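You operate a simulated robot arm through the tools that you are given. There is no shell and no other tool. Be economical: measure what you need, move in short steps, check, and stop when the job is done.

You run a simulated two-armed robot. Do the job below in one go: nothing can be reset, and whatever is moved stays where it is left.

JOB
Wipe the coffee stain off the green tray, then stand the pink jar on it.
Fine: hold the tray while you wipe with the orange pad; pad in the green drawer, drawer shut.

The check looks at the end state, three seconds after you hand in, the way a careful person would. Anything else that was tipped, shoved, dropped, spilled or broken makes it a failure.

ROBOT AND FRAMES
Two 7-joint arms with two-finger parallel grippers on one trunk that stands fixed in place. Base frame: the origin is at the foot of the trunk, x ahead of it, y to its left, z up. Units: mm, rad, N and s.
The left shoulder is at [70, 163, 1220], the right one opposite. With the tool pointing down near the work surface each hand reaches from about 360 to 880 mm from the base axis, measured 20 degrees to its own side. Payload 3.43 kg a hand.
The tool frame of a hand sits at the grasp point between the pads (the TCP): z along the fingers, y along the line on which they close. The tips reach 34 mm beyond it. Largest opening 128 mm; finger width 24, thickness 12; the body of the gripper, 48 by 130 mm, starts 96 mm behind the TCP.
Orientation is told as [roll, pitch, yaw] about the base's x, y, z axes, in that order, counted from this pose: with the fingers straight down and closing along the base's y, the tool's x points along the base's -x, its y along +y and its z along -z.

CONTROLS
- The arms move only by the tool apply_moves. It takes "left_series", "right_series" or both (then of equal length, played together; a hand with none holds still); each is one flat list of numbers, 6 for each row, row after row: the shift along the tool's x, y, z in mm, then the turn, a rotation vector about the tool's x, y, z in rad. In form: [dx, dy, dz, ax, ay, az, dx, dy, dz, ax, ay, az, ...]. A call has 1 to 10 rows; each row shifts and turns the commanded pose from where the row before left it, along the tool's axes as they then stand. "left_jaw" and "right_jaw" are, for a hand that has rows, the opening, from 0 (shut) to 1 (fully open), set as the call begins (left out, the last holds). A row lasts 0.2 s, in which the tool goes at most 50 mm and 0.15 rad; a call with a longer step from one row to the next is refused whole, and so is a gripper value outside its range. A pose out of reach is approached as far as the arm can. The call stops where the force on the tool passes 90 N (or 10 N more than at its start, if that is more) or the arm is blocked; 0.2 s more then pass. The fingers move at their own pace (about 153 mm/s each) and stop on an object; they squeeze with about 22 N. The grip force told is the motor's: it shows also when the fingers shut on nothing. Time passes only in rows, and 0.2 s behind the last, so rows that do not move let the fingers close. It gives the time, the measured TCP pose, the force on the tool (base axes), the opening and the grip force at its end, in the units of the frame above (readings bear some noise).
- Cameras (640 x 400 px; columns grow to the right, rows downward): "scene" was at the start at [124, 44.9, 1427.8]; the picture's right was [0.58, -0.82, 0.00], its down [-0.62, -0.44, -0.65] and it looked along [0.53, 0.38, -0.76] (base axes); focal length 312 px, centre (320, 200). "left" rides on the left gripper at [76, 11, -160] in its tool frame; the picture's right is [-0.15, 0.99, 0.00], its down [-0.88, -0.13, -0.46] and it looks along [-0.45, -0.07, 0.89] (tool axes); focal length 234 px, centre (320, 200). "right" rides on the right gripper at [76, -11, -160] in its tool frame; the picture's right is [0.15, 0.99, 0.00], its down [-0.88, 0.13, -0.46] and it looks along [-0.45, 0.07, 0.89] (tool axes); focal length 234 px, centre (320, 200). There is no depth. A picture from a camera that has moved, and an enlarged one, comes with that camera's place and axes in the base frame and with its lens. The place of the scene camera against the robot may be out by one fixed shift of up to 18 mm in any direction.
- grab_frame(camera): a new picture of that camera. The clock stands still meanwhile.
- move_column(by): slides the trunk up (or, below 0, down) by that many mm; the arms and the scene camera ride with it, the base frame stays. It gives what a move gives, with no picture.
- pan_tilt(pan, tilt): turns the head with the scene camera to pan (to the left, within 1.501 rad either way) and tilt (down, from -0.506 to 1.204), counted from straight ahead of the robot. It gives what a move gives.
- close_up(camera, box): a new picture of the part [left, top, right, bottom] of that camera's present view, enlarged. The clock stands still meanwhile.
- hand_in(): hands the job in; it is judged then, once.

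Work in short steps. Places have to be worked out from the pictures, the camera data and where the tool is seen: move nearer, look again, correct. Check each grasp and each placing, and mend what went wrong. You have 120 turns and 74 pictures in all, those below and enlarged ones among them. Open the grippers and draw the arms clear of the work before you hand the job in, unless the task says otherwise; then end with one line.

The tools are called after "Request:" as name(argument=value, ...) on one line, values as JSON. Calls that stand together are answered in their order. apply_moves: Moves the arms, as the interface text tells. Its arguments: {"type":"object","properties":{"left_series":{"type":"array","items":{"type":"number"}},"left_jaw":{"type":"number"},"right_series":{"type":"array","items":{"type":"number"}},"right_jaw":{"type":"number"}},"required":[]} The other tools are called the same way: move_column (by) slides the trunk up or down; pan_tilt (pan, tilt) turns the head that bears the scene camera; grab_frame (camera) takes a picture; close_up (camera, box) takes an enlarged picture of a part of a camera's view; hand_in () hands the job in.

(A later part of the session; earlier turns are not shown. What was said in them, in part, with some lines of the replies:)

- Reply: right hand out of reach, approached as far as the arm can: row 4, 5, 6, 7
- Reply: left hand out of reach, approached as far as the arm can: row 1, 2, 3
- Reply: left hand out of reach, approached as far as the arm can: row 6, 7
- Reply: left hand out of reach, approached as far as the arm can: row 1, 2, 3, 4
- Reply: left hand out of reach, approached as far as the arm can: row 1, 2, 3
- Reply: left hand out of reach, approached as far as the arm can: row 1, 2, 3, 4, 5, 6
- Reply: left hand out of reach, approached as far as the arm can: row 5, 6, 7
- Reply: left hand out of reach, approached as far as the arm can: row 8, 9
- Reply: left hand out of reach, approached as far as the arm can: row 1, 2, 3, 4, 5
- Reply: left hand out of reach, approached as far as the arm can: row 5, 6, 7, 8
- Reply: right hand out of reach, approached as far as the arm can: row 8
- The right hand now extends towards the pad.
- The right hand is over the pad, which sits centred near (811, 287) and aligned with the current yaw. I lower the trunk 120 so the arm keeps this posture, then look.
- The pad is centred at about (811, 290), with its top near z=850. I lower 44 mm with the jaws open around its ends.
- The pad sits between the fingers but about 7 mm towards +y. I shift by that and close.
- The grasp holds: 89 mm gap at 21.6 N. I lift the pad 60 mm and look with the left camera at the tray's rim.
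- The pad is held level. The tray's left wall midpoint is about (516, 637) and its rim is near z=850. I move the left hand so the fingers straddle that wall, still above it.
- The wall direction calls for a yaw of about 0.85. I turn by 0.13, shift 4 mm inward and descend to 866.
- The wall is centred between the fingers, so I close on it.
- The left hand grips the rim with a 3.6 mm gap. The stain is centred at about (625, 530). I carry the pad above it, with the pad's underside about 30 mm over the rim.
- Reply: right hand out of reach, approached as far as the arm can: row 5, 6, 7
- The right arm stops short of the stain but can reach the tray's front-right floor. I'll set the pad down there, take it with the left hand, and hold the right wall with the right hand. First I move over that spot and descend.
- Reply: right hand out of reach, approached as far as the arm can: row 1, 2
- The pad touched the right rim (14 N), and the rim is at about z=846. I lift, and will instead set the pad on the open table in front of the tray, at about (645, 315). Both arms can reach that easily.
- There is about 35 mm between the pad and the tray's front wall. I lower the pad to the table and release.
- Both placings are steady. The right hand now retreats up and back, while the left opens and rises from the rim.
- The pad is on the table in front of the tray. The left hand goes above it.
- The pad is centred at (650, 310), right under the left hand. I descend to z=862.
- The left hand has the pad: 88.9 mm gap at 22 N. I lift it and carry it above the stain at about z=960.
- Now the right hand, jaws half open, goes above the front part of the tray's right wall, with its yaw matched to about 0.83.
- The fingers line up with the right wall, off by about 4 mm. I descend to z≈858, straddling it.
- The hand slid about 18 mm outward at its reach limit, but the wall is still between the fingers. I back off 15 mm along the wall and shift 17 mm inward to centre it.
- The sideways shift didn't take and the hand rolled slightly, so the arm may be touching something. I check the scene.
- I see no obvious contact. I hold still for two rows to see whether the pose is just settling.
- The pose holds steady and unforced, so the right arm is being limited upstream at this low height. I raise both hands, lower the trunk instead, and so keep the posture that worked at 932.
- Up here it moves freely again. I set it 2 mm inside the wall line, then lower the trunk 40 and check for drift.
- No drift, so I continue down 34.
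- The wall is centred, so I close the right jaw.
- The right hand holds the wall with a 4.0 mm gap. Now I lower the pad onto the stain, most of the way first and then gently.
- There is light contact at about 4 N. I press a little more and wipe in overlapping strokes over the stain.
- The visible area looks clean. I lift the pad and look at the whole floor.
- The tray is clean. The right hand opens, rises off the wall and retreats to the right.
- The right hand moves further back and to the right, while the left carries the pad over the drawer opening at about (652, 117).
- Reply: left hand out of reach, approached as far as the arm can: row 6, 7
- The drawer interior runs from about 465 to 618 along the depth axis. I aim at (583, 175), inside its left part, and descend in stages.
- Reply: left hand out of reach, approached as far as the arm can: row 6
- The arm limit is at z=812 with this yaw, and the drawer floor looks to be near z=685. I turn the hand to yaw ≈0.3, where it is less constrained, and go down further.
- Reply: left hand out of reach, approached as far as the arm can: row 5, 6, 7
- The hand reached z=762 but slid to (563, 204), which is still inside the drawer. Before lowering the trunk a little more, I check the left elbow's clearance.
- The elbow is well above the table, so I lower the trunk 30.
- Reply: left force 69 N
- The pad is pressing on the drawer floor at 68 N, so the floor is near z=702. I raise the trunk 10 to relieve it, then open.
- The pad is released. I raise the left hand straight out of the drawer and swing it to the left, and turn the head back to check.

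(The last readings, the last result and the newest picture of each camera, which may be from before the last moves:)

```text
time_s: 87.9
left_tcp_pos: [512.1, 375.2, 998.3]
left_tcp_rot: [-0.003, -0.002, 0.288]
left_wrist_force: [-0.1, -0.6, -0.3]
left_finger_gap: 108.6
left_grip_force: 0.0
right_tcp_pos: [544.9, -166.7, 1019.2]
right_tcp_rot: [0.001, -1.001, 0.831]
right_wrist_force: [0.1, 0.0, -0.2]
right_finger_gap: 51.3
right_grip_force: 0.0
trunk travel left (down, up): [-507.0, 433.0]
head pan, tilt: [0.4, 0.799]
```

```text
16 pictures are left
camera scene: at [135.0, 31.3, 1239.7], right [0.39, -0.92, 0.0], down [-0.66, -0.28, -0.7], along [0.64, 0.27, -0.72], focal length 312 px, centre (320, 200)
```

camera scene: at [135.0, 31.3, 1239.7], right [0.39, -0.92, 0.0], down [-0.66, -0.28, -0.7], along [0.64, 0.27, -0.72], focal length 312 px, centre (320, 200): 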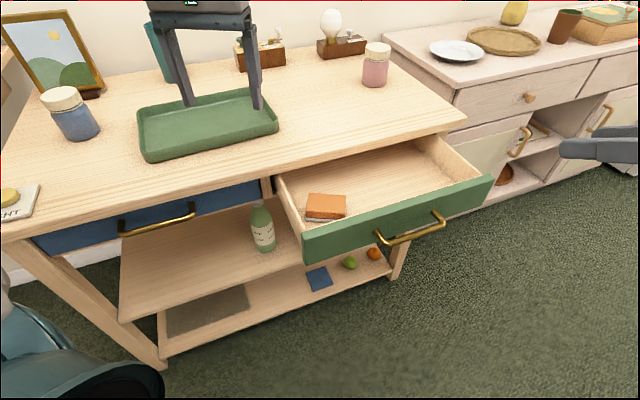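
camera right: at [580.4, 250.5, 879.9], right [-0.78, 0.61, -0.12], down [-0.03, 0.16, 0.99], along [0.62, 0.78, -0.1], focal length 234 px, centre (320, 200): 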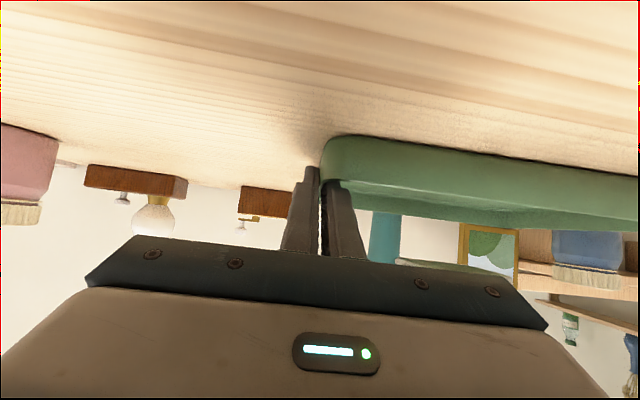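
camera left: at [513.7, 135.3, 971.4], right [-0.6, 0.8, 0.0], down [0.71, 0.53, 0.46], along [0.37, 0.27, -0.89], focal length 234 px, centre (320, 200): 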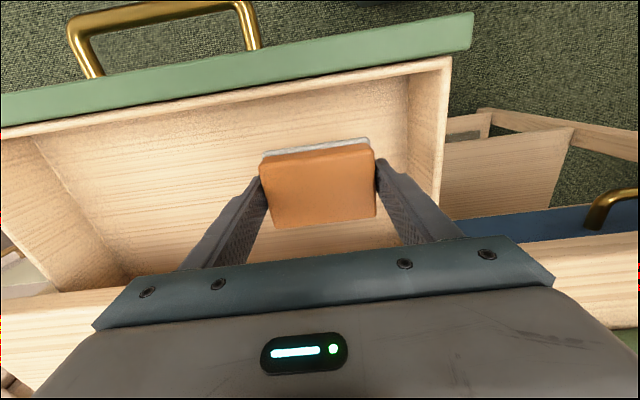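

The pad lies in the drawer. I close the right jaw and bring the fingertips in front of the drawer panel's middle, above the handle height.

Request:
apply_moves(right_series=[0, 0, 0, 0.05, 0, 0.032, 15.2, 27.7, 31.7, 0, 0, 0, 15.2, 27.7, 31.7, 0, 0, 0, 15.2, 27.7, 31.7, 0, 0, 0, 15.2, 27.7, 31.7, 0, 0, 0, 30.9, 0, 19.8, 0, 0, 0, 30.9, 0, 19.8, 0, 0, 0, 30.9, 0, 19.8, 0, 0, 0, 0, 0, 0, 0, 0, 0], right_jaw=0)

Request:
close_up(camera="scene", box=[260, 120, 540, 295])

```text
time_s: 89.9
left_tcp_pos: [512.7, 375.9, 997.8]
left_tcp_rot: [-0.003, -0.003, 0.287]
left_wrist_force: [0.9, -0.5, -0.2]
left_finger_gap: 108.7
left_grip_force: 0.1
right_tcp_pos: [516.6, -35.2, 789.7]
right_tcp_rot: [0.001, -1.001, 0.772]
right_wrist_force: [0.0, 0.0, 1.0]
right_finger_gap: 0.0
right_grip_force: 22.0
trunk travel left (down, up): [-507.0, 433.0]
head pan, tilt: [0.4, 0.799]
```

```text
2.29 times, centred on (400, 208) of scene
camera zoom: at [135.0, 31.7, 1239.7], right [0.39, -0.92, 0.0], down [-0.66, -0.28, -0.7], along [0.64, 0.27, -0.72], focal length 713 px, centre (137, 183)
```

zoom: 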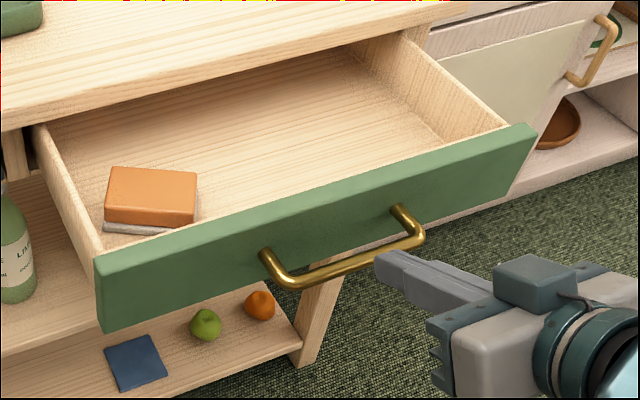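

The tip could catch the handle bar if I push at the middle. So I shift 92 mm to the right of centre, lower to mid-panel, and advance until just short of contact.

Request:
apply_moves(right_series=[0, -46, 0, 0, 0, 0, 0, -46, 0, 0, 0, 0, 30, 0, 19.4, 0, 0, 0, -21.6, 0, 33.6, 0, 0, 0, -16, 0, 25, 0, 0, 0, 0, 0, 0, 0, 0, 0])

Request:
close_up(camera="scene", box=[260, 120, 540, 295])

```text
time_s: 91.3
left_tcp_pos: [511.9, 375.0, 998.2]
left_tcp_rot: [-0.005, -0.001, 0.288]
left_wrist_force: [-0.3, -0.2, 0.2]
left_finger_gap: 108.9
left_grip_force: 0.1
right_tcp_pos: [635.7, -50.3, 753.8]
right_tcp_rot: [-0.001, -1.001, 0.772]
right_wrist_force: [0.6, 0.5, 0.2]
right_finger_gap: 0.0
right_grip_force: 21.9
trunk travel left (down, up): [-507.0, 433.0]
head pan, tilt: [0.4, 0.799]
```

```text
2.29 times, centred on (400, 208) of scene
camera zoom: at [134.9, 31.2, 1239.8], right [0.39, -0.92, 0.0], down [-0.66, -0.28, -0.7], along [0.64, 0.27, -0.72], focal length 713 px, centre (137, 183)
```

zoom: 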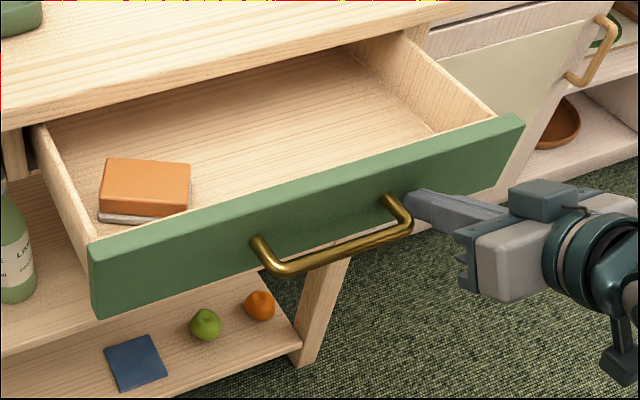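

The tip is on the panel and the drawer is already sliding in with almost no force. I keep pushing.

Request:
apply_moves(right_series=[-16.2, 0, 25.2, 0, 0, 0, -16.2, 0, 25.2, 0, 0, 0, -16.2, 0, 25.2, 0, 0, 0, -16.2, 0, 25.2, 0, 0, 0, 0, 0, 0, 0, 0, 0])

Request:
grab_frame(camera="scene")

```text
time_s: 92.5
left_tcp_pos: [510.9, 376.2, 997.6]
left_tcp_rot: [-0.003, -0.003, 0.288]
left_wrist_force: [0.6, 0.1, -0.8]
left_finger_gap: 109.0
left_grip_force: 0.1
right_tcp_pos: [719.3, 32.4, 753.8]
right_tcp_rot: [-0.001, -1.0, 0.771]
right_wrist_force: [0.2, 1.4, -0.7]
right_finger_gap: 0.1
right_grip_force: 22.1
trunk travel left (down, up): [-507.0, 433.0]
head pan, tilt: [0.4, 0.799]
```

```text
13 pictures are left
camera scene: at [134.6, 30.8, 1239.8], right [0.39, -0.92, 0.0], down [-0.66, -0.28, -0.7], along [0.64, 0.27, -0.72], focal length 312 px, centre (320, 200)
```

scene: 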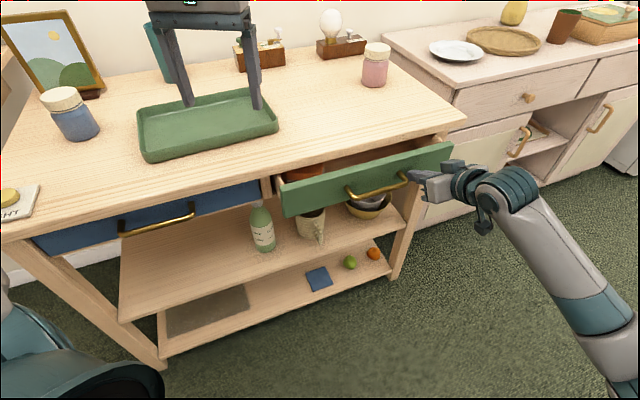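

About 50 mm remains, so I push on in smaller steps.

Request:
apply_moves(right_series=[-8.1, 0, 12.6, 0, 0, 0, -8.1, 0, 12.6, 0, 0, 0, -8.1, 0, 12.6, 0, 0, 0, 0, 0, 0, 0, 0, 0])

Request:
apply_moves(right_series=[-4.3, 0, 6.7, 0, 0, 0, -4.3, 0, 6.7, 0, 0, 0, -4.3, 0, 6.7, 0, 0, 0, 0, 0, 0, 0, 0, 0])

Request:
close_up(camera="scene", box=[200, 100, 520, 300])

```text
time_s: 93.5
left_tcp_pos: [511.7, 375.1, 998.0]
left_tcp_rot: [-0.003, -0.003, 0.288]
left_wrist_force: [-0.1, 0.4, -0.3]
left_finger_gap: 108.8
left_grip_force: 0.1
right_tcp_pos: [751.0, 63.9, 753.8]
right_tcp_rot: [0.001, -1.001, 0.772]
right_wrist_force: [-0.7, -0.1, 0.4]
right_finger_gap: 0.0
right_grip_force: 21.9
trunk travel left (down, up): [-507.0, 433.0]
head pan, tilt: [0.4, 0.799]
```

```text
time_s: 94.5
left_tcp_pos: [512.8, 374.7, 997.8]
left_tcp_rot: [-0.005, -0.001, 0.286]
left_wrist_force: [-0.4, -0.5, 0.8]
left_finger_gap: 109.0
left_grip_force: 0.0
right_tcp_pos: [769.3, 80.6, 752.8]
right_tcp_rot: [0.003, -1.0, 0.773]
right_wrist_force: [-0.2, -0.3, 0.6]
right_finger_gap: 0.0
right_grip_force: 22.4
trunk travel left (down, up): [-507.0, 433.0]
head pan, tilt: [0.4, 0.799]
```

```text
2.00 times, centred on (360, 200) of scene
camera zoom: at [135.0, 31.3, 1239.7], right [0.39, -0.92, 0.0], down [-0.66, -0.28, -0.7], along [0.64, 0.27, -0.72], focal length 624 px, centre (240, 200)
```

zoom: 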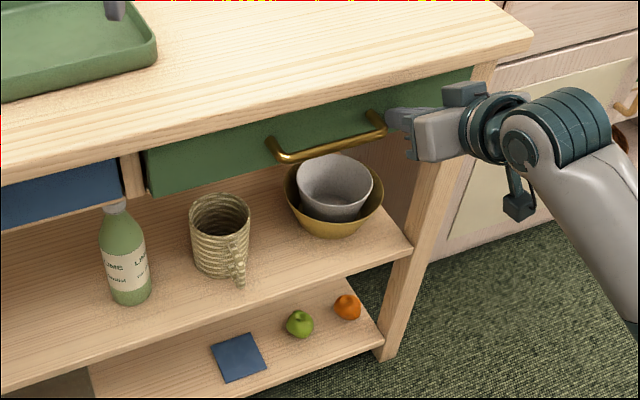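

It's nearly shut, so I push gently until it stops.

Request:
apply_moves(right_series=[-2.7, 0, 4.2, 0, 0, 0, -2.7, 0, 4.2, 0, 0, 0, -2.7, 0, 4.2, 0, 0, 0, 0, 0, 0, 0, 0, 0])

Request:
apply_moves(right_series=[-1.6, 0, 2.5, 0, 0, 0, -1.6, 0, 2.5, 0, 0, 0, -1.6, 0, 2.5, 0, 0, 0, 0, 0, 0, 0, 0, 0])

```text
time_s: 95.5
left_tcp_pos: [512.6, 375.0, 996.8]
left_tcp_rot: [-0.004, -0.002, 0.287]
left_wrist_force: [0.7, -1.1, -0.2]
left_finger_gap: 108.6
left_grip_force: 0.0
right_tcp_pos: [779.2, 89.9, 754.7]
right_tcp_rot: [0.0, -1.001, 0.771]
right_wrist_force: [0.4, 0.4, -0.3]
right_finger_gap: 0.0
right_grip_force: 22.0
trunk travel left (down, up): [-507.0, 433.0]
head pan, tilt: [0.4, 0.799]
```

```text
time_s: 96.5
left_tcp_pos: [508.0, 372.8, 1001.7]
left_tcp_rot: [-0.002, -0.009, 0.289]
left_wrist_force: [-0.2, 0.4, -0.4]
left_finger_gap: 108.8
left_grip_force: 0.0
right_tcp_pos: [782.0, 93.7, 753.7]
right_tcp_rot: [0.001, -0.995, 0.77]
right_wrist_force: [-54.9, -39.0, -2.5]
right_finger_gap: 0.1
right_grip_force: 21.7
trunk travel left (down, up): [-507.0, 433.0]
head pan, tilt: [0.4, 0.799]
```

It hit the stop at 67 N, so the drawer is shut. I back the right hand straight off and raise it clear.

Request:
apply_moves(right_series=[8, 0, -12.6, 0, 0, 0, 21.6, 0, -33.6, 0, 0, 0, 21.6, 0, -33.6, 0, 0, 0, 21.6, 0, -33.6, 0, 0, 0, 21.6, 0, -33.6, 0, 0, 0, 21.6, 0, -33.6, 0, 0, 0, -33.6, -20, -21.6, 0, 0, 0, -33.6, -20, -21.6, 0, 0, 0, -33.6, -20, -21.6, 0, 0, 0, -33.6, -20, -21.6, 0, 0, 0])

Request:
grab_frame(camera="scene")

```text
time_s: 98.7
left_tcp_pos: [512.5, 374.4, 999.0]
left_tcp_rot: [-0.004, -0.002, 0.287]
left_wrist_force: [0.1, -0.2, -0.1]
left_finger_gap: 108.7
left_grip_force: 0.0
right_tcp_pos: [686.6, -110.4, 916.8]
right_tcp_rot: [0.001, -0.999, 0.771]
right_wrist_force: [-0.3, 0.2, -0.1]
right_finger_gap: 0.0
right_grip_force: 22.1
trunk travel left (down, up): [-507.0, 433.0]
head pan, tilt: [0.4, 0.799]
```

```text
11 pictures are left
camera scene: at [134.8, 31.5, 1239.7], right [0.39, -0.92, 0.0], down [-0.66, -0.28, -0.7], along [0.64, 0.27, -0.72], focal length 312 px, centre (320, 200)
```

scene: 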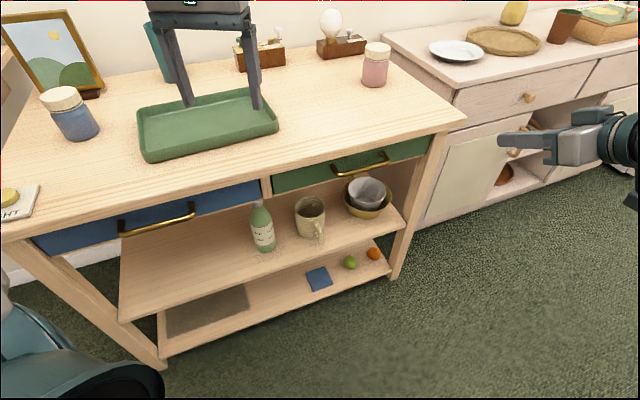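

The drawer is shut, flush like the blue one. Next is the jar with the left hand: I move towards it, yaw to face it, and begin pitching forward. The right hand backs further away and opens.

Request:
apply_moves(left_series=[-29.5, -32.7, 0, 0, 0, 0.04, -29.5, -32.7, 0, 0, 0, 0.04, -29.5, -32.7, 0, 0, 0, 0.04, -29.5, -32.7, 0, 0, 0, 0.04, -29.5, -32.7, 0, 0, 0, 0.04, 0, 0, 0, 0, -0.15, 0, 0, 0, 0, 0, -0.15, 0, 0, 0, 0, 0, -0.15, 0, 0, 0, 0, 0, -0.15, 0, 0, 0, 0, 0, -0.15, 0], left_jaw=1, right_series=[0, 0, -40, 0, 0, 0, 0, 0, -40, 0, 0, 0, 0, 0, -40, 0, 0, 0, 0, 0, -40, 0, 0, 0, 0, 0, 0, 0, 0, 0, 0, 0, 0, 0, 0, 0, 0, 0, 0, 0, 0, 0, 0, 0, 0, 0, 0, 0, 0, 0, 0, 0, 0, 0, 0, 0, 0, 0, 0, 0], right_jaw=0.5)

Request:
apply_moves(left_series=[0, 0, 0, 0, -0.15, 0, 0, 0, 0, 0, -0.15, 0, 0, 0, 0, 0, -0.15, 0, -15, 0, 37, 0, 0, 0, -15, 0, 37, 0, 0, 0, -15, 0, 37, 0, 0, 0, 0, 0, 0, 0, 0, 0])

Request:
grab_frame(camera="left")

```text
time_s: 100.9
left_tcp_pos: [687.6, 250.6, 997.7]
left_tcp_rot: [-0.005, -0.754, 0.091]
left_wrist_force: [0.3, -0.6, 0.8]
left_finger_gap: 127.9
left_grip_force: 0.1
left hand out of reach, approached as far as the arm can: row 5
right_tcp_pos: [592.2, -203.1, 1000.1]
right_tcp_rot: [0.0, -1.0, 0.771]
right_wrist_force: [0.0, 0.2, -0.2]
right_finger_gap: 64.1
right_grip_force: 0.1
trunk travel left (down, up): [-507.0, 433.0]
head pan, tilt: [0.4, 0.799]
```

```text
time_s: 102.5
left_tcp_pos: [803.7, 258.7, 997.4]
left_tcp_rot: [-0.007, -1.203, 0.097]
left_wrist_force: [0.4, 0.2, -0.2]
left_finger_gap: 128.1
left_grip_force: 0.0
right_tcp_pos: [590.3, -204.0, 999.4]
right_tcp_rot: [0.0, -1.0, 0.772]
right_wrist_force: [-0.2, 0.0, -0.6]
right_finger_gap: 64.1
right_grip_force: 0.1
trunk travel left (down, up): [-507.0, 433.0]
head pan, tilt: [0.4, 0.799]
```

```text
10 pictures are left
camera left: at [627.3, 255.1, 984.0], right [-0.03, 0.99, 0.13], down [-0.1, -0.14, 0.99], along [0.99, 0.02, 0.1], focal length 234 px, centre (320, 200)
```

left: 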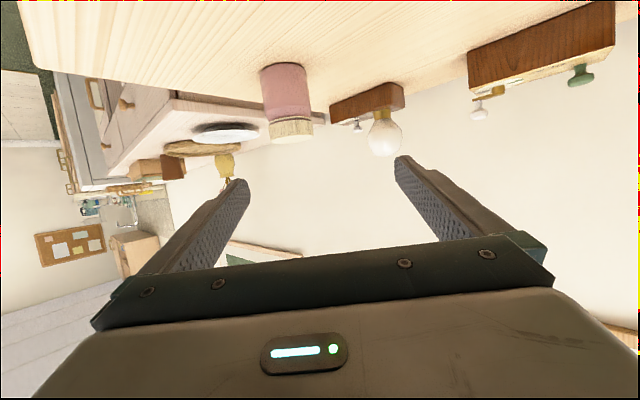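

The jar stands at about (1009, 234), with radius ~35 and its top near z=925. I lower the trunk 67 so the wrist is level with the shoulder, then advance with open jaws at mid-jar height.

Request:
move_column(by=-67)

Request:
apply_moves(left_series=[0.3, -11.2, 35.2, 0, 0, 0, 0.3, -11.2, 35.2, 0, 0, 0, 0.3, -11.2, 35.2, 0, 0, 0, 0.3, -11.2, 35.2, 0, 0, 0, 0, 0, 0, 0, 0, 0])

```text
time_s: 103.6
left_tcp_pos: [804.0, 258.5, 928.6]
left_tcp_rot: [-0.008, -1.202, 0.094]
left_wrist_force: [0.8, 0.3, 0.0]
left_finger_gap: 128.1
left_grip_force: 0.0
right_tcp_pos: [591.6, -204.5, 932.4]
right_tcp_rot: [0.0, -0.999, 0.772]
right_wrist_force: [0.3, 0.5, 0.1]
right_finger_gap: 64.3
right_grip_force: 0.1
trunk travel left (down, up): [-440.0, 500.0]
head pan, tilt: [0.4, 0.799]
```

```text
time_s: 104.8
left_tcp_pos: [885.1, 265.3, 901.5]
left_tcp_rot: [-0.005, -1.203, 0.095]
left_wrist_force: [0.2, -0.3, -0.1]
left_finger_gap: 127.9
left_grip_force: 0.1
left hand out of reach, approached as far as the arm can: row 2, 3, 4
right_tcp_pos: [592.3, -203.4, 931.7]
right_tcp_rot: [-0.002, -1.0, 0.771]
right_wrist_force: [0.5, -0.6, 0.2]
right_finger_gap: 64.1
right_grip_force: 0.1
trunk travel left (down, up): [-440.0, 500.0]
head pan, tilt: [0.4, 0.799]
```

The left arm stops well short, and its limits all fit one posture that resists inward motion. The right arm shows no such limit, so I'll try to get the left elbow into another posture. First I retract the left hand and move the right further out.

Request:
apply_moves(left_series=[0, 0, -45, 0, 0, 0, 0, 0, -45, 0, 0, 0, 0, 0, -45, 0, 0, 0, 0, 0, -45, 0, 0, 0, 0, 0, -45, 0, 0, 0, 0, 0, -45, 0, 0, 0, 0, 0, -30, 0, 0, 0], right_series=[15, -14.5, -23.5, 0, 0, 0, 15, -14.5, -23.5, 0, 0, 0, 15, -14.5, -23.5, 0, 0, 0, 15, -14.5, -23.5, 0, 0, 0, 15, -14.5, -23.5, 0, 0, 0, 15, -14.5, -23.5, 0, 0, 0, 0, 0, 0, 0, 0, 0])

Request:
move_column(by=200)

Request:
apply_moves(left_series=[0, -40, 0, 0, 0.15, 0, 0, -40, 0, 0, 0.15, 0, 0, -40, 0, 0, 0.15, 0, 0, -40, 0, 0, 0.15, 0, 0, -40, 0, 0, 0.15, 0, 0, -40, 0, 0, 0.15, 0, 0, -40, 0, 0, 0.15, 0, 0, 0, 0, 0, 0.15, 0])

```text
time_s: 106.4
left_tcp_pos: [606.0, 240.2, 1006.2]
left_tcp_rot: [-0.006, -1.201, 0.095]
left_wrist_force: [-0.4, -0.2, 0.6]
left_finger_gap: 128.1
left_grip_force: 0.1
right_tcp_pos: [533.7, -384.1, 930.4]
right_tcp_rot: [0.003, -0.999, 0.774]
right_wrist_force: [-0.1, 0.1, 0.4]
right_finger_gap: 64.1
right_grip_force: 0.2
trunk travel left (down, up): [-440.0, 500.0]
head pan, tilt: [0.4, 0.799]
```

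```text
time_s: 108.6
left_tcp_pos: [606.0, 239.7, 1206.6]
left_tcp_rot: [-0.006, -1.202, 0.093]
left_wrist_force: [-0.1, -0.4, 0.4]
left_finger_gap: 128.0
left_grip_force: 0.1
right_tcp_pos: [533.7, -384.5, 1130.9]
right_tcp_rot: [0.003, -1.001, 0.773]
right_wrist_force: [-0.5, -0.6, -0.2]
right_finger_gap: 63.9
right_grip_force: 0.0
trunk travel left (down, up): [-640.0, 300.0]
head pan, tilt: [0.4, 0.799]
```

```text
time_s: 110.4
left_tcp_pos: [597.4, 181.4, 1243.7]
left_tcp_rot: [-0.003, -0.186, 0.087]
left_wrist_force: [0.4, -1.0, 0.1]
left_finger_gap: 128.0
left_grip_force: 0.0
left hand out of reach, approached as far as the arm can: row 3, 4, 5, 6, 7, 8
right_tcp_pos: [533.6, -384.3, 1130.4]
right_tcp_rot: [0.003, -0.999, 0.769]
right_wrist_force: [0.8, 0.4, 0.4]
right_finger_gap: 64.1
right_grip_force: 0.0
trunk travel left (down, up): [-640.0, 300.0]
head pan, tilt: [0.4, 0.799]
```

I fold the left arm in closer and lower, then move it across to the inner side.

Request:
apply_moves(left_series=[34, 0, 28, 0, 0, 0, 34, 0, 28, 0, 0, 0, 34, -10, 28, 0, 0, 0, 34, -20, 20, 0, 0, 0, 25, -30, 20, 0, 0, 0, 10, -35, 0, 0, 0, 0, 0, -35, 0, 0, 0, 0, 0, -35, 0, 0, 0, 0, 0, -35, 0, 0, 0, 0, 0, -35, 0, 0, 0, 0])

Request:
pan_tilt(pan=0.6, tilt=0.5)

Request:
grab_frame(camera="scene")

```text
time_s: 112.6
left_tcp_pos: [467.8, 113.8, 1101.3]
left_tcp_rot: [-0.004, -0.19, 0.09]
left_wrist_force: [1.0, 0.6, -1.1]
left_finger_gap: 128.0
left_grip_force: 0.0
left hand out of reach, approached as far as the arm can: row 5, 6, 7, 8, 9, 10
right_tcp_pos: [533.9, -384.2, 1131.7]
right_tcp_rot: [0.002, -1.0, 0.773]
right_wrist_force: [0.1, -0.3, 0.0]
right_finger_gap: 64.1
right_grip_force: 0.0
trunk travel left (down, up): [-640.0, 300.0]
head pan, tilt: [0.4, 0.799]
```

```text
time_s: 113.4
left_tcp_pos: [467.7, 113.1, 1102.5]
left_tcp_rot: [-0.003, -0.192, 0.089]
left_wrist_force: [0.1, -0.2, -0.4]
left_finger_gap: 128.2
left_grip_force: 0.1
right_tcp_pos: [532.6, -384.6, 1131.1]
right_tcp_rot: [-0.001, -1.001, 0.772]
right_wrist_force: [0.0, -0.1, -0.5]
right_finger_gap: 64.2
right_grip_force: 0.0
trunk travel left (down, up): [-640.0, 300.0]
head pan, tilt: [0.6, 0.499]
```

```text
9 pictures are left
camera scene: at [135.6, 51.1, 1398.7], right [0.56, -0.83, 0.0], down [-0.4, -0.27, -0.88], along [0.72, 0.5, -0.48], focal length 312 px, centre (320, 200)
```

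scene: 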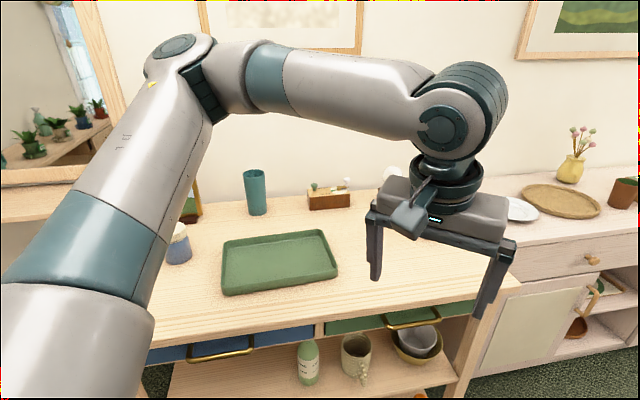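

This view explains it: the left elbow sits up and out to the left, bent, and the upper arm is at an inward limit. I move outward, pitch the tool forward and roll it about its own axis, which may drop the elbow. A half turn would also put the camera on top.

Request:
apply_moves(left_series=[0, 42, 0, 0, -0.14, 0, 0, 42, 0, 0, -0.14, 0, 0, 42, 0, 0, -0.14, 0, 0, 42, 0, 0, -0.14, 0, 0, 42, 0, 0, -0.14, 0, 0, 42, 0, 0, -0.14, 0, 0, 20, 0, 0, -0.14, 0, 0, 0, 30, 0, 0, 0, 0, 0, 30, 0, 0, 0])

Request:
apply_moves(left_series=[0, 0, 0, 0, 0, -0.149, 0, 0, 0, 0, 0, -0.149, 0, 0, 0, 0, 0, -0.149, 0, 0, 0, 0, 0, -0.149, 0, 0, 0, 0, 0, -0.149, 0, 0, 0, 0, 0, -0.149, 0, 0, 0, 0, 0, -0.149, 0, 0, 0, 0, 0, -0.149, 0, 0, 0, 0, 0, -0.149, 0, 0, 0, 0, 0, -0.149])

```text
time_s: 115.4
left_tcp_pos: [600.5, 414.8, 1127.4]
left_tcp_rot: [-0.005, -1.172, 0.093]
left_wrist_force: [0.2, -0.6, -0.9]
left_finger_gap: 128.0
left_grip_force: 0.0
left hand out of reach, approached as far as the arm can: row 3, 4, 5, 6, 7
right_tcp_pos: [533.1, -385.4, 1130.4]
right_tcp_rot: [0.001, -0.996, 0.77]
right_wrist_force: [1.3, 0.2, 0.1]
right_finger_gap: 64.2
right_grip_force: 0.1
trunk travel left (down, up): [-640.0, 300.0]
head pan, tilt: [0.6, 0.499]
```

```text
time_s: 117.6
left_tcp_pos: [600.4, 413.5, 1126.8]
left_tcp_rot: [-1.169, -0.07, 1.628]
left_wrist_force: [0.3, 0.4, 0.1]
left_finger_gap: 127.8
left_grip_force: 0.1
right_tcp_pos: [533.4, -384.7, 1132.9]
right_tcp_rot: [0.0, -1.0, 0.771]
right_wrist_force: [-0.5, 0.4, 0.6]
right_finger_gap: 64.1
right_grip_force: 0.0
trunk travel left (down, up): [-640.0, 300.0]
head pan, tilt: [0.6, 0.499]
```

It tracked 1.5 rad of roll without trouble. I continue towards the half turn.

Request:
apply_moves(left_series=[0, 0, 0, 0, 0, -0.149, 0, 0, 0, 0, 0, -0.149, 0, 0, 0, 0, 0, -0.149, 0, 0, 0, 0, 0, -0.149, 0, 0, 0, 0, 0, -0.149, 0, 0, 0, 0, 0, -0.149, 0, 0, 0, 0, 0, -0.149, 0, 0, 0, 0, 0, -0.149, 0, 0, 0, 0, 0, -0.149, 0, 0, 0, 0, 0, -0.149])

Request:
grab_frame(camera="scene")

```text
time_s: 119.5
left_tcp_pos: [468.0, 557.1, 878.2]
left_tcp_rot: [-0.385, 0.342, 2.584]
left_wrist_force: [-41.7, 11.4, 47.6]
left_finger_gap: 122.2
left_grip_force: 0.0
left hand out of reach, approached as far as the arm can: row 2, 3, 4, 5, 6, 7
right_tcp_pos: [527.5, -388.2, 1135.8]
right_tcp_rot: [-0.006, -1.008, 0.775]
right_wrist_force: [0.7, -0.1, -0.1]
right_finger_gap: 63.9
right_grip_force: 0.0
trunk travel left (down, up): [-640.0, 300.0]
head pan, tilt: [0.6, 0.499]
stopped in row 9 (left hand): the force on the tool passed its limit (the readings are from after the stop); the commanded pose is now the measured one
```

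```text
8 pictures are left
camera scene: at [128.2, 48.1, 1400.4], right [0.57, -0.82, 0.0], down [-0.39, -0.27, -0.88], along [0.73, 0.5, -0.47], focal length 312 px, centre (320, 200)
```

scene: 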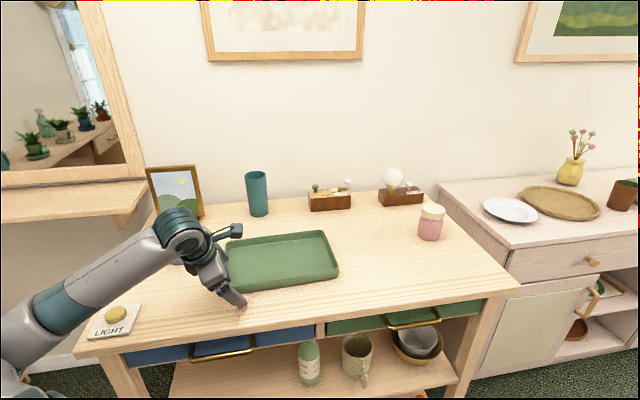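

The arm flipped to a low-elbow posture, and the hand swung down onto the tray's front-left corner, stopping on force. I lift it straight up first, then check for damage.

Request:
apply_moves(left_series=[5, -5.3, -13, 0, 0, 0, 10, -10.6, -26.2, 0, 0, 0, 13.4, -14.2, -35, 0, 0, 0, 13.4, -14.2, -35, 0, 0, 0, 13.4, -14.2, -35, 0, 0, 0, 0, 0, 0, 0, 0, 0])

Request:
close_up(camera="scene", box=[60, 140, 380, 340])

```text
time_s: 120.9
left_tcp_pos: [472.7, 559.8, 1034.3]
left_tcp_rot: [-0.372, 0.344, 2.588]
left_wrist_force: [0.2, 0.5, -0.2]
left_finger_gap: 127.8
left_grip_force: 0.1
right_tcp_pos: [532.0, -384.6, 1132.1]
right_tcp_rot: [-0.001, -0.999, 0.773]
right_wrist_force: [-0.4, 0.2, 0.7]
right_finger_gap: 64.0
right_grip_force: 0.1
trunk travel left (down, up): [-640.0, 300.0]
head pan, tilt: [0.6, 0.499]
```

```text
2.00 times, centred on (220, 240) of scene
camera zoom: at [136.0, 51.8, 1398.6], right [0.56, -0.83, 0.0], down [-0.4, -0.27, -0.88], along [0.72, 0.5, -0.48], focal length 624 px, centre (520, 120)
```

zoom: 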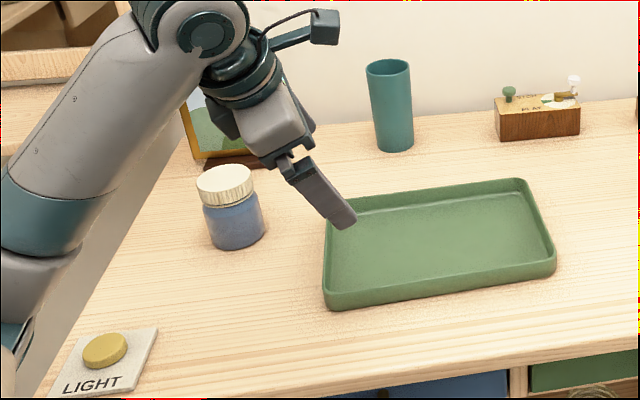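

No harm is visible: the tray is clean and in place, and the blue jar and the light pad are untouched. The elbow is now low and the camera is on top. I rise a bit more and turn gradually to a forward-pointing, level-jaw orientation.

Request:
apply_moves(left_series=[13.4, -14.2, -35, 0, 0, 0, 13.4, -14.2, -35, 0, 0, 0, 0, 0, 0, 0.0147, 0.1023, -0.088, 0, 0, 0, 0.0147, 0.1023, -0.088, 0, 0, 0, 0.0147, 0.1023, -0.088, 0, 0, 0, 0, 0, 0])

Request:
apply_moves(left_series=[0, 0, 0, 0.0147, 0.1023, -0.088, 0, 0, 0, 0.0147, 0.1023, -0.088, 0, 0, 0, 0.0147, 0.1023, -0.088, 0, 0, 0, 0.0147, 0.1023, -0.088, 0, 0, 0, 0, 0, 0])

```text
time_s: 122.3
left_tcp_pos: [479.2, 590.1, 1107.2]
left_tcp_rot: [-0.335, 0.727, 2.747]
left_wrist_force: [-0.2, 0.1, 0.3]
left_finger_gap: 128.1
left_grip_force: 0.1
left hand out of reach, approached as far as the arm can: row 1, 2, 3, 4
right_tcp_pos: [532.2, -385.5, 1133.5]
right_tcp_rot: [-0.004, -1.003, 0.771]
right_wrist_force: [0.2, 0.8, 1.1]
right_finger_gap: 64.1
right_grip_force: 0.2
trunk travel left (down, up): [-640.0, 300.0]
head pan, tilt: [0.6, 0.499]
```

```text
time_s: 123.5
left_tcp_pos: [479.1, 585.5, 1107.6]
left_tcp_rot: [0.027, 1.197, -3.031]
left_wrist_force: [0.7, 0.0, -0.4]
left_finger_gap: 127.8
left_grip_force: 0.1
right_tcp_pos: [531.8, -384.6, 1132.1]
right_tcp_rot: [-0.001, -1.002, 0.772]
right_wrist_force: [-0.3, 0.1, 0.0]
right_finger_gap: 64.2
right_grip_force: 0.0
trunk travel left (down, up): [-640.0, 300.0]
head pan, tilt: [0.6, 0.499]
```

The orientation is right (jaw level, camera up). I move gradually towards the jar's line.

Request:
apply_moves(left_series=[4.6, 37.8, 28.4, 0, 0, 0, 4.6, 37.8, 28.4, 0, 0, 0, 4.6, 37.8, 28.4, 0, 0, 0, 4.6, 37.8, 28.4, 0, 0, 0, 4.6, 37.8, 28.4, 0, 0, 0])

Request:
apply_moves(left_series=[4.6, 37.8, 28.4, 0, 0, 0, 4.6, 37.8, 28.4, 0, 0, 0, 4.6, 37.8, 28.4, 0, 0, 0, 4.6, 37.8, 28.4, 0, 0, 0, 4.6, 37.8, 28.4, 0, 0, 0, 0, 0, 0, 0, 0, 0])

```text
time_s: 124.7
left_tcp_pos: [636.9, 405.2, 1077.4]
left_tcp_rot: [0.019, 1.195, -3.042]
left_wrist_force: [-0.6, 0.0, 0.4]
left_finger_gap: 128.0
left_grip_force: 0.0
right_tcp_pos: [534.1, -386.8, 1131.1]
right_tcp_rot: [0.003, -1.001, 0.771]
right_wrist_force: [1.3, -0.1, -0.3]
right_finger_gap: 64.0
right_grip_force: 0.1
trunk travel left (down, up): [-640.0, 300.0]
head pan, tilt: [0.6, 0.499]
```

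```text
time_s: 126.1
left_tcp_pos: [792.1, 272.6, 1068.5]
left_tcp_rot: [-0.073, 1.227, -3.074]
left_wrist_force: [0.7, 0.2, -0.2]
left_finger_gap: 128.1
left_grip_force: 0.2
right_tcp_pos: [532.4, -384.9, 1133.1]
right_tcp_rot: [-0.001, -1.001, 0.77]
right_wrist_force: [0.5, 0.2, 0.5]
right_finger_gap: 64.0
right_grip_force: 0.1
trunk travel left (down, up): [-640.0, 300.0]
head pan, tilt: [0.6, 0.499]
```

The commanded and measured poses disagree by about 40 mm without a reach warning, so something upstream is blocking. I take a look.

Request:
pan_tilt(pan=0.7, tilt=0.75)

Request:
grab_frame(camera="scene")

```text
time_s: 126.9
left_tcp_pos: [792.8, 272.1, 1065.3]
left_tcp_rot: [-0.088, 1.222, -3.091]
left_wrist_force: [0.3, 0.6, -0.1]
left_finger_gap: 128.2
left_grip_force: 0.1
right_tcp_pos: [532.4, -385.4, 1131.5]
right_tcp_rot: [-0.001, -1.001, 0.772]
right_wrist_force: [0.0, 0.4, 0.5]
right_finger_gap: 63.9
right_grip_force: 0.1
trunk travel left (down, up): [-640.0, 300.0]
head pan, tilt: [0.7, 0.75]
```

```text
6 pictures are left
camera scene: at [124.2, 53.1, 1376.8], right [0.64, -0.77, 0.0], down [-0.52, -0.44, -0.73], along [0.56, 0.47, -0.68], focal length 312 px, centre (320, 200)
```

scene: 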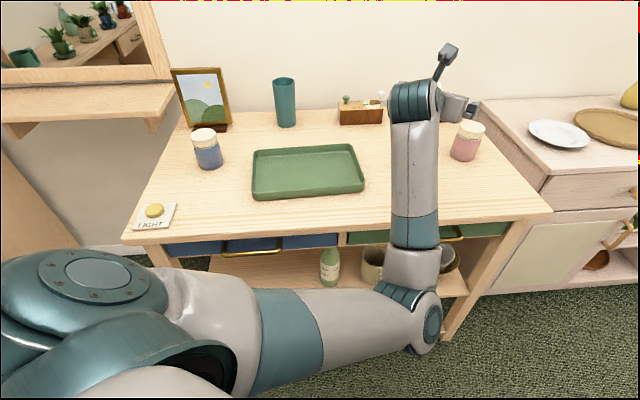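

The elbow is now low and inward, with the forearm reaching straight forward and only half stretched. I test extending forward along the tool's heading, without sideways motion.

Request:
apply_moves(left_series=[14, -3, 37, 0, 0, 0, 14, -3, 37, 0, 0, 0, 0, 0, 0, 0, 0, 0])

```text
time_s: 127.7
left_tcp_pos: [869.1, 261.7, 1049.5]
left_tcp_rot: [-0.02, 1.2, -3.061]
left_wrist_force: [-0.4, 0.5, 0.3]
left_finger_gap: 127.9
left_grip_force: 0.0
right_tcp_pos: [531.8, -385.4, 1132.7]
right_tcp_rot: [-0.002, -1.002, 0.77]
right_wrist_force: [-0.6, 0.6, 0.1]
right_finger_gap: 64.3
right_grip_force: 0.1
trunk travel left (down, up): [-640.0, 300.0]
head pan, tilt: [0.7, 0.75]
```

This extends freely, so the reach is much better now. I continue to a point above the jar.

Request:
apply_moves(left_series=[13.5, 10, 34.9, 0, 0, 0, 13.5, 10, 34.9, 0, 0, 0, 13.5, 10, 34.9, 0, 0, 0, 0, 0, 0, 0, 0, 0])

Request:
grab_frame(camera="left")

```text
time_s: 128.7
left_tcp_pos: [983.6, 218.1, 1051.6]
left_tcp_rot: [0.028, 1.194, -3.035]
left_wrist_force: [-0.4, -0.7, 0.5]
left_finger_gap: 128.0
left_grip_force: 0.1
right_tcp_pos: [532.5, -385.4, 1132.3]
right_tcp_rot: [0.0, -1.002, 0.772]
right_wrist_force: [0.0, -0.1, -0.1]
right_finger_gap: 64.0
right_grip_force: 0.0
trunk travel left (down, up): [-640.0, 300.0]
head pan, tilt: [0.7, 0.75]
```

```text
5 pictures are left
camera left: at [864.9, 199.5, 1181.5], right [0.03, -0.99, -0.13], down [-0.75, 0.06, -0.65], along [0.66, 0.11, -0.75], focal length 234 px, centre (320, 200)
```

left: 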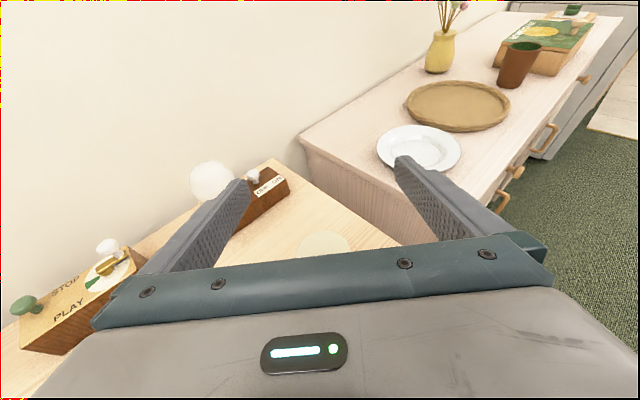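

The jar lid is visible at about (1007, 228), between the fingers' lines. I shift 7 mm to centre on it and lower the trunk partway, watching for drift.

Request:
apply_moves(left_series=[2.2, -7.4, 5.6, 0, 0, 0, 0, 0, 0, 0, 0, 0])

Request:
move_column(by=-90)

Request:
grab_frame(camera="scene")

```text
time_s: 129.3
left_tcp_pos: [990.5, 226.7, 1050.3]
left_tcp_rot: [0.029, 1.195, -3.034]
left_wrist_force: [0.4, 0.5, 0.4]
left_finger_gap: 128.3
left_grip_force: 0.0
right_tcp_pos: [531.8, -385.3, 1131.5]
right_tcp_rot: [0.0, -1.001, 0.77]
right_wrist_force: [-0.5, -0.4, -0.6]
right_finger_gap: 63.8
right_grip_force: 0.1
trunk travel left (down, up): [-640.0, 300.0]
head pan, tilt: [0.7, 0.75]
```

```text
time_s: 130.5
left_tcp_pos: [989.8, 227.8, 960.6]
left_tcp_rot: [0.028, 1.196, -3.037]
left_wrist_force: [0.2, -0.1, 0.6]
left_finger_gap: 128.1
left_grip_force: 0.1
right_tcp_pos: [532.6, -384.6, 1042.3]
right_tcp_rot: [-0.003, -1.002, 0.772]
right_wrist_force: [-0.5, 0.2, 0.1]
right_finger_gap: 64.2
right_grip_force: 0.1
trunk travel left (down, up): [-550.0, 390.0]
head pan, tilt: [0.7, 0.75]
```

```text
4 pictures are left
camera scene: at [123.8, 53.3, 1286.8], right [0.64, -0.76, 0.0], down [-0.52, -0.44, -0.73], along [0.56, 0.47, -0.68], focal length 312 px, centre (320, 200)
```

scene: 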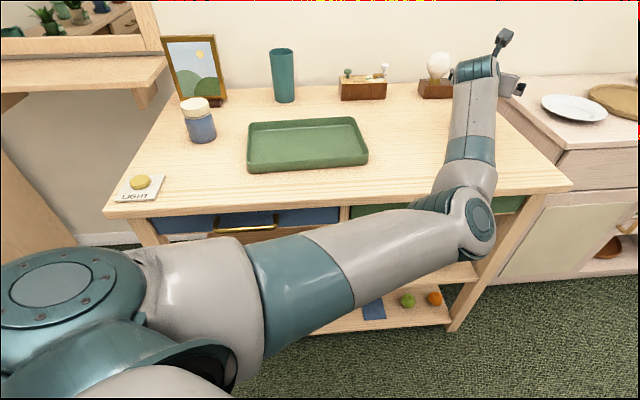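

The elbow is well above and in front of the table. I continue lowering around the jar.

Request:
move_column(by=-60)

Request:
move_column(by=-28)

```text
time_s: 131.5
left_tcp_pos: [989.7, 227.4, 901.0]
left_tcp_rot: [0.027, 1.195, -3.034]
left_wrist_force: [-0.5, 0.2, 0.4]
left_finger_gap: 128.1
left_grip_force: 0.1
right_tcp_pos: [532.2, -384.2, 981.9]
right_tcp_rot: [-0.002, -1.001, 0.771]
right_wrist_force: [-0.1, -0.7, 0.0]
right_finger_gap: 63.8
right_grip_force: 0.0
trunk travel left (down, up): [-490.0, 450.0]
head pan, tilt: [0.7, 0.75]
```

```text
time_s: 132.3
left_tcp_pos: [988.7, 226.4, 872.4]
left_tcp_rot: [0.029, 1.196, -3.036]
left_wrist_force: [0.3, -0.5, -0.7]
left_finger_gap: 128.1
left_grip_force: 0.0
right_tcp_pos: [532.3, -384.2, 955.3]
right_tcp_rot: [-0.003, -1.002, 0.773]
right_wrist_force: [-0.1, -0.6, -0.3]
right_finger_gap: 64.1
right_grip_force: 0.1
trunk travel left (down, up): [-462.0, 478.0]
head pan, tilt: [0.7, 0.75]
```

No contact at z=872, with the jaws around the jar. I close gently, stopping first at a wider opening to check alignment by force.

Request:
apply_moves(left_series=[0, 0, 0, 0, 0, 0, 0, 0, 0, 0, 0, 0, 0, 0, 0, 0, 0, 0, 0, 0, 0, 0, 0, 0], left_jaw=0)

Request:
grab_frame(camera="left")

```text
time_s: 133.3
left_tcp_pos: [989.3, 227.7, 873.3]
left_tcp_rot: [0.028, 1.195, -3.035]
left_wrist_force: [0.4, 0.6, 1.4]
left_finger_gap: 69.6
left_grip_force: 22.1
right_tcp_pos: [531.7, -385.4, 955.2]
right_tcp_rot: [-0.001, -1.002, 0.77]
right_wrist_force: [1.1, 0.0, 0.3]
right_finger_gap: 63.9
right_grip_force: 0.0
trunk travel left (down, up): [-462.0, 478.0]
head pan, tilt: [0.7, 0.75]
```

```text
3 pictures are left
camera left: at [870.2, 208.3, 1001.7], right [0.03, -0.99, -0.13], down [-0.75, 0.06, -0.65], along [0.66, 0.11, -0.75], focal length 234 px, centre (320, 200)
```

left: 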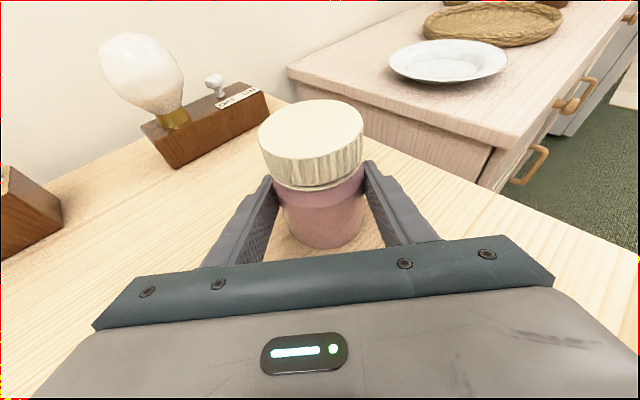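

The jar is firmly held: 69.6 mm gap at 22 N, upright. I lift with the trunk by 120, then retreat diagonally towards the tray.

Request:
move_column(by=120)

Request:
apply_moves(left_series=[-10.8, -29, -27.3, 0, 0, 0, -10.8, -29, -27.3, 0, 0, 0, -10.8, -29, -27.3, 0, 0, 0, -10.8, -29, -27.3, 0, 0, 0, 0, 0, 0, 0, 0, 0])

```text
time_s: 134.8
left_tcp_pos: [990.7, 227.6, 991.8]
left_tcp_rot: [0.028, 1.196, -3.035]
left_wrist_force: [0.3, 0.7, -2.9]
left_finger_gap: 69.5
left_grip_force: 22.1
right_tcp_pos: [533.6, -385.3, 1073.8]
right_tcp_rot: [-0.001, -1.0, 0.77]
right_wrist_force: [0.3, -0.5, 0.5]
right_finger_gap: 64.1
right_grip_force: 0.1
trunk travel left (down, up): [-582.0, 358.0]
head pan, tilt: [0.7, 0.75]
```

```text
time_s: 136.0
left_tcp_pos: [861.8, 333.4, 988.7]
left_tcp_rot: [0.025, 1.197, -3.038]
left_wrist_force: [0.1, 0.1, -1.9]
left_finger_gap: 69.2
left_grip_force: 22.2
right_tcp_pos: [532.9, -386.1, 1075.0]
right_tcp_rot: [0.0, -1.003, 0.77]
right_wrist_force: [0.1, -0.6, -0.1]
right_finger_gap: 64.3
right_grip_force: 0.1
trunk travel left (down, up): [-582.0, 358.0]
head pan, tilt: [0.7, 0.75]
```

It tracks well and the jar stays held. Next leg towards the tray.

Request:
apply_moves(left_series=[-10.8, -27, -27.3, 0, 0, 0, -10.8, -27, -27.3, 0, 0, 0, -10.8, -27, -27.3, 0, 0, 0, -10.8, -27, -27.3, 0, 0, 0, 0, 0, 0, 0, 0, 0])

```text
time_s: 137.2
left_tcp_pos: [735.8, 430.4, 991.4]
left_tcp_rot: [0.026, 1.197, -3.038]
left_wrist_force: [-0.1, -0.3, -1.7]
left_finger_gap: 69.3
left_grip_force: 21.7
right_tcp_pos: [532.9, -386.0, 1074.2]
right_tcp_rot: [0.001, -1.001, 0.771]
right_wrist_force: [-0.9, 0.1, 0.9]
right_finger_gap: 64.1
right_grip_force: 0.0
trunk travel left (down, up): [-582.0, 358.0]
head pan, tilt: [0.7, 0.75]
```

One more leg puts the jar above the tray's middle, with the TCP near (632, 512).

Request:
apply_moves(left_series=[-8.7, -23, -22.1, 0, 0, 0, -8.7, -23, -22.1, 0, 0, 0, -8.7, -23, -22.1, 0, 0, 0, -8.7, -23, -22.1, 0, 0, 0, 0, 0, 0, 0, 0, 0])

Request:
grab_frame(camera="scene")

```text
time_s: 138.4
left_tcp_pos: [636.5, 513.8, 990.3]
left_tcp_rot: [0.025, 1.195, -3.037]
left_wrist_force: [0.1, 0.0, -1.8]
left_finger_gap: 69.3
left_grip_force: 21.7
right_tcp_pos: [531.6, -385.5, 1074.5]
right_tcp_rot: [0.001, -1.003, 0.771]
right_wrist_force: [0.5, 0.0, -0.6]
right_finger_gap: 64.4
right_grip_force: 0.2
trunk travel left (down, up): [-582.0, 358.0]
head pan, tilt: [0.7, 0.75]
```

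```text
2 pictures are left
camera scene: at [124.5, 52.6, 1318.7], right [0.64, -0.77, 0.0], down [-0.52, -0.44, -0.73], along [0.56, 0.47, -0.68], focal length 312 px, centre (320, 200)
```

scene: 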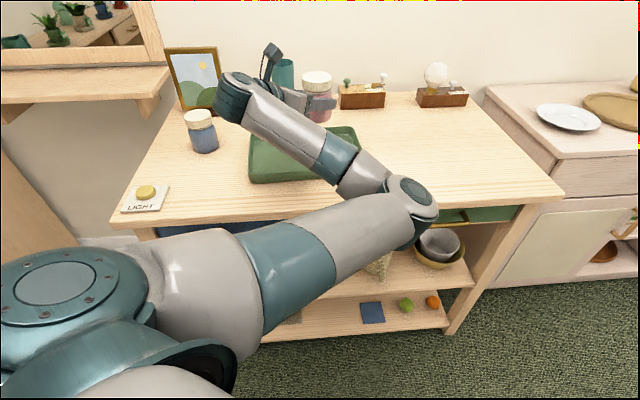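

The jar hangs over the tray's middle, jar centre ≈(656, 516), in the same orientation as when grasped. I lower with the trunk by 106, then finish in tiny steps.

Request:
move_column(by=-60)

Request:
move_column(by=-46)

Request:
apply_moves(left_series=[-1.9, 0, 0.7, 0, 0, 0, -1.9, 0, 0.7, 0, 0, 0, 0, 0, 0, 0, 0, 0])

```text
time_s: 139.4
left_tcp_pos: [636.9, 515.3, 930.6]
left_tcp_rot: [0.029, 1.197, -3.035]
left_wrist_force: [0.4, -0.6, -1.5]
left_finger_gap: 69.3
left_grip_force: 22.0
right_tcp_pos: [532.8, -385.4, 1014.5]
right_tcp_rot: [-0.001, -1.002, 0.772]
right_wrist_force: [0.9, 0.9, -0.3]
right_finger_gap: 64.3
right_grip_force: 0.0
trunk travel left (down, up): [-522.0, 418.0]
head pan, tilt: [0.7, 0.75]
```

```text
time_s: 140.2
left_tcp_pos: [636.0, 514.4, 884.6]
left_tcp_rot: [0.028, 1.196, -3.035]
left_wrist_force: [0.4, 0.3, -2.0]
left_finger_gap: 69.2
left_grip_force: 22.2
right_tcp_pos: [532.7, -385.1, 968.9]
right_tcp_rot: [-0.002, -1.002, 0.771]
right_wrist_force: [-0.6, 1.5, 1.1]
right_finger_gap: 64.0
right_grip_force: 0.1
trunk travel left (down, up): [-476.0, 464.0]
head pan, tilt: [0.7, 0.75]
```

```text
time_s: 141.1
left_tcp_pos: [635.0, 515.3, 880.6]
left_tcp_rot: [0.028, 1.196, -3.037]
left_wrist_force: [0.0, -0.2, -1.1]
left_finger_gap: 69.2
left_grip_force: 22.2
right_tcp_pos: [532.5, -384.9, 968.1]
right_tcp_rot: [0.001, -1.002, 0.77]
right_wrist_force: [0.3, -0.3, 0.2]
right_finger_gap: 64.1
right_grip_force: 0.1
trunk travel left (down, up): [-476.0, 464.0]
head pan, tilt: [0.7, 0.75]
```

It's at z=880.6 and still hanging. I go down in 1 mm steps until the force shows contact.

Request:
apply_moves(left_series=[-1, 0, 0.4, 0, 0, 0, -1, 0, 0.4, 0, 0, 0, -1, 0, 0.4, 0, 0, 0, 0, 0, 0, 0, 0, 0])

Request:
apply_moves(left_series=[-0.7, 0, 0.3, 0, 0, 0, -0.7, 0, 0.3, 0, 0, 0, 0, 0, 0, 0, 0, 0])

```text
time_s: 142.1
left_tcp_pos: [634.5, 514.7, 877.2]
left_tcp_rot: [0.027, 1.195, -3.035]
left_wrist_force: [-0.3, 0.1, -1.7]
left_finger_gap: 69.4
left_grip_force: 21.4
right_tcp_pos: [533.0, -384.2, 968.7]
right_tcp_rot: [0.0, -1.003, 0.771]
right_wrist_force: [-0.5, 0.4, 0.1]
right_finger_gap: 64.0
right_grip_force: 0.1
trunk travel left (down, up): [-476.0, 464.0]
head pan, tilt: [0.7, 0.75]
```

```text
time_s: 142.8
left_tcp_pos: [636.0, 515.6, 876.6]
left_tcp_rot: [0.026, 1.197, -3.037]
left_wrist_force: [-0.1, 0.6, 1.9]
left_finger_gap: 69.1
left_grip_force: 21.8
right_tcp_pos: [532.6, -385.3, 968.9]
right_tcp_rot: [0.0, -1.002, 0.77]
right_wrist_force: [-0.1, 0.2, 0.5]
right_finger_gap: 63.7
right_grip_force: 0.0
trunk travel left (down, up): [-476.0, 464.0]
head pan, tilt: [0.7, 0.75]
```

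The jar's weight is now on the tray, so I open the jaws and wait.

Request:
apply_moves(left_series=[0, 0, 0, 0, 0, 0, 0, 0, 0, 0, 0, 0, 0, 0, 0, 0, 0, 0], left_jaw=1)

Request:
move_column(by=130)

Request:
grab_frame(camera="left")

```text
time_s: 143.7
left_tcp_pos: [635.3, 514.9, 874.8]
left_tcp_rot: [0.029, 1.196, -3.035]
left_wrist_force: [0.4, -0.3, 0.5]
left_finger_gap: 127.8
left_grip_force: 0.0
right_tcp_pos: [533.6, -384.1, 967.7]
right_tcp_rot: [0.001, -1.002, 0.772]
right_wrist_force: [0.0, -0.3, 0.1]
right_finger_gap: 64.1
right_grip_force: 0.1
trunk travel left (down, up): [-476.0, 464.0]
head pan, tilt: [0.7, 0.75]
```

```text
time_s: 145.2
left_tcp_pos: [635.9, 516.3, 1005.4]
left_tcp_rot: [0.029, 1.198, -3.034]
left_wrist_force: [-0.2, 0.2, -0.1]
left_finger_gap: 128.0
left_grip_force: 0.0
right_tcp_pos: [532.3, -385.3, 1097.2]
right_tcp_rot: [-0.001, -1.001, 0.772]
right_wrist_force: [-0.5, 0.5, -0.1]
right_finger_gap: 63.9
right_grip_force: 0.0
trunk travel left (down, up): [-606.0, 334.0]
head pan, tilt: [0.7, 0.75]
```

```text
1 pictures are left
camera left: at [516.6, 495.7, 1134.9], right [0.03, -0.99, -0.13], down [-0.75, 0.06, -0.65], along [0.66, 0.11, -0.75], focal length 234 px, centre (320, 200)
```

left: 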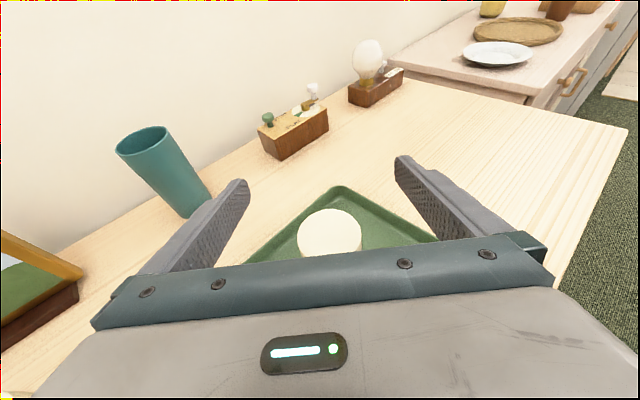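

The jar stands on the tray. I raise the trunk further, draw the left hand back a little, open both grippers fully, and take a last look.

Request:
move_column(by=100)

Request:
apply_moves(left_series=[0, 0, -35, 0, 0, 0, 0, 0, -35, 0, 0, 0, 0, 0, -35, 0, 0, 0, 0, 0, 0, 0, 0, 0], right_series=[0, 0, 0, 0, 0, 0, 0, 0, 0, 0, 0, 0, 0, 0, 0, 0, 0, 0, 0, 0, 0, 0, 0, 0], right_jaw=1)

Request:
grab_frame(camera="scene")

```text
time_s: 146.6
left_tcp_pos: [635.9, 513.8, 1106.1]
left_tcp_rot: [0.028, 1.195, -3.035]
left_wrist_force: [-0.6, 0.0, -0.7]
left_finger_gap: 127.8
left_grip_force: 0.0
right_tcp_pos: [533.8, -385.6, 1197.9]
right_tcp_rot: [0.0, -1.002, 0.772]
right_wrist_force: [-0.2, 0.2, -0.9]
right_finger_gap: 64.0
right_grip_force: 0.0
trunk travel left (down, up): [-706.0, 234.0]
head pan, tilt: [0.7, 0.75]
```

```text
time_s: 147.6
left_tcp_pos: [537.5, 508.9, 1144.8]
left_tcp_rot: [0.03, 1.194, -3.035]
left_wrist_force: [0.2, 0.3, -0.2]
left_finger_gap: 128.0
left_grip_force: 0.0
right_tcp_pos: [533.3, -385.8, 1197.4]
right_tcp_rot: [-0.001, -1.002, 0.77]
right_wrist_force: [0.4, 0.2, 1.4]
right_finger_gap: 128.1
right_grip_force: 0.0
trunk travel left (down, up): [-706.0, 234.0]
head pan, tilt: [0.7, 0.75]
```

```text
0 pictures are left
camera scene: at [125.5, 53.2, 1442.6], right [0.64, -0.77, 0.0], down [-0.52, -0.44, -0.73], along [0.56, 0.47, -0.68], focal length 312 px, centre (320, 200)
```

scene: 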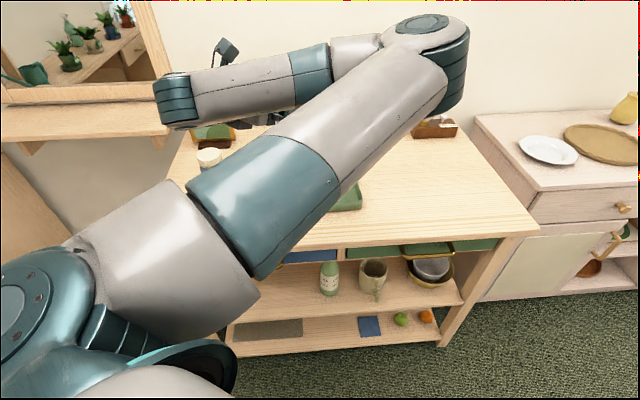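

Both grippers are open and both arms are high and clear. The drawer looks shut, and the left camera last showed the jar standing on the tray. I hand in.

Request:
hand_in()

```text
The job is handed in.
```

I wiped the stain off the green tray while holding it, stood the pink jar on the tray, and put the orange pad in the green drawer, now shut. While I was re-posing it, the left hand swung down onto the tray's front-left corner. I saw no harm: the tray was still in place and nothing near it had moved.
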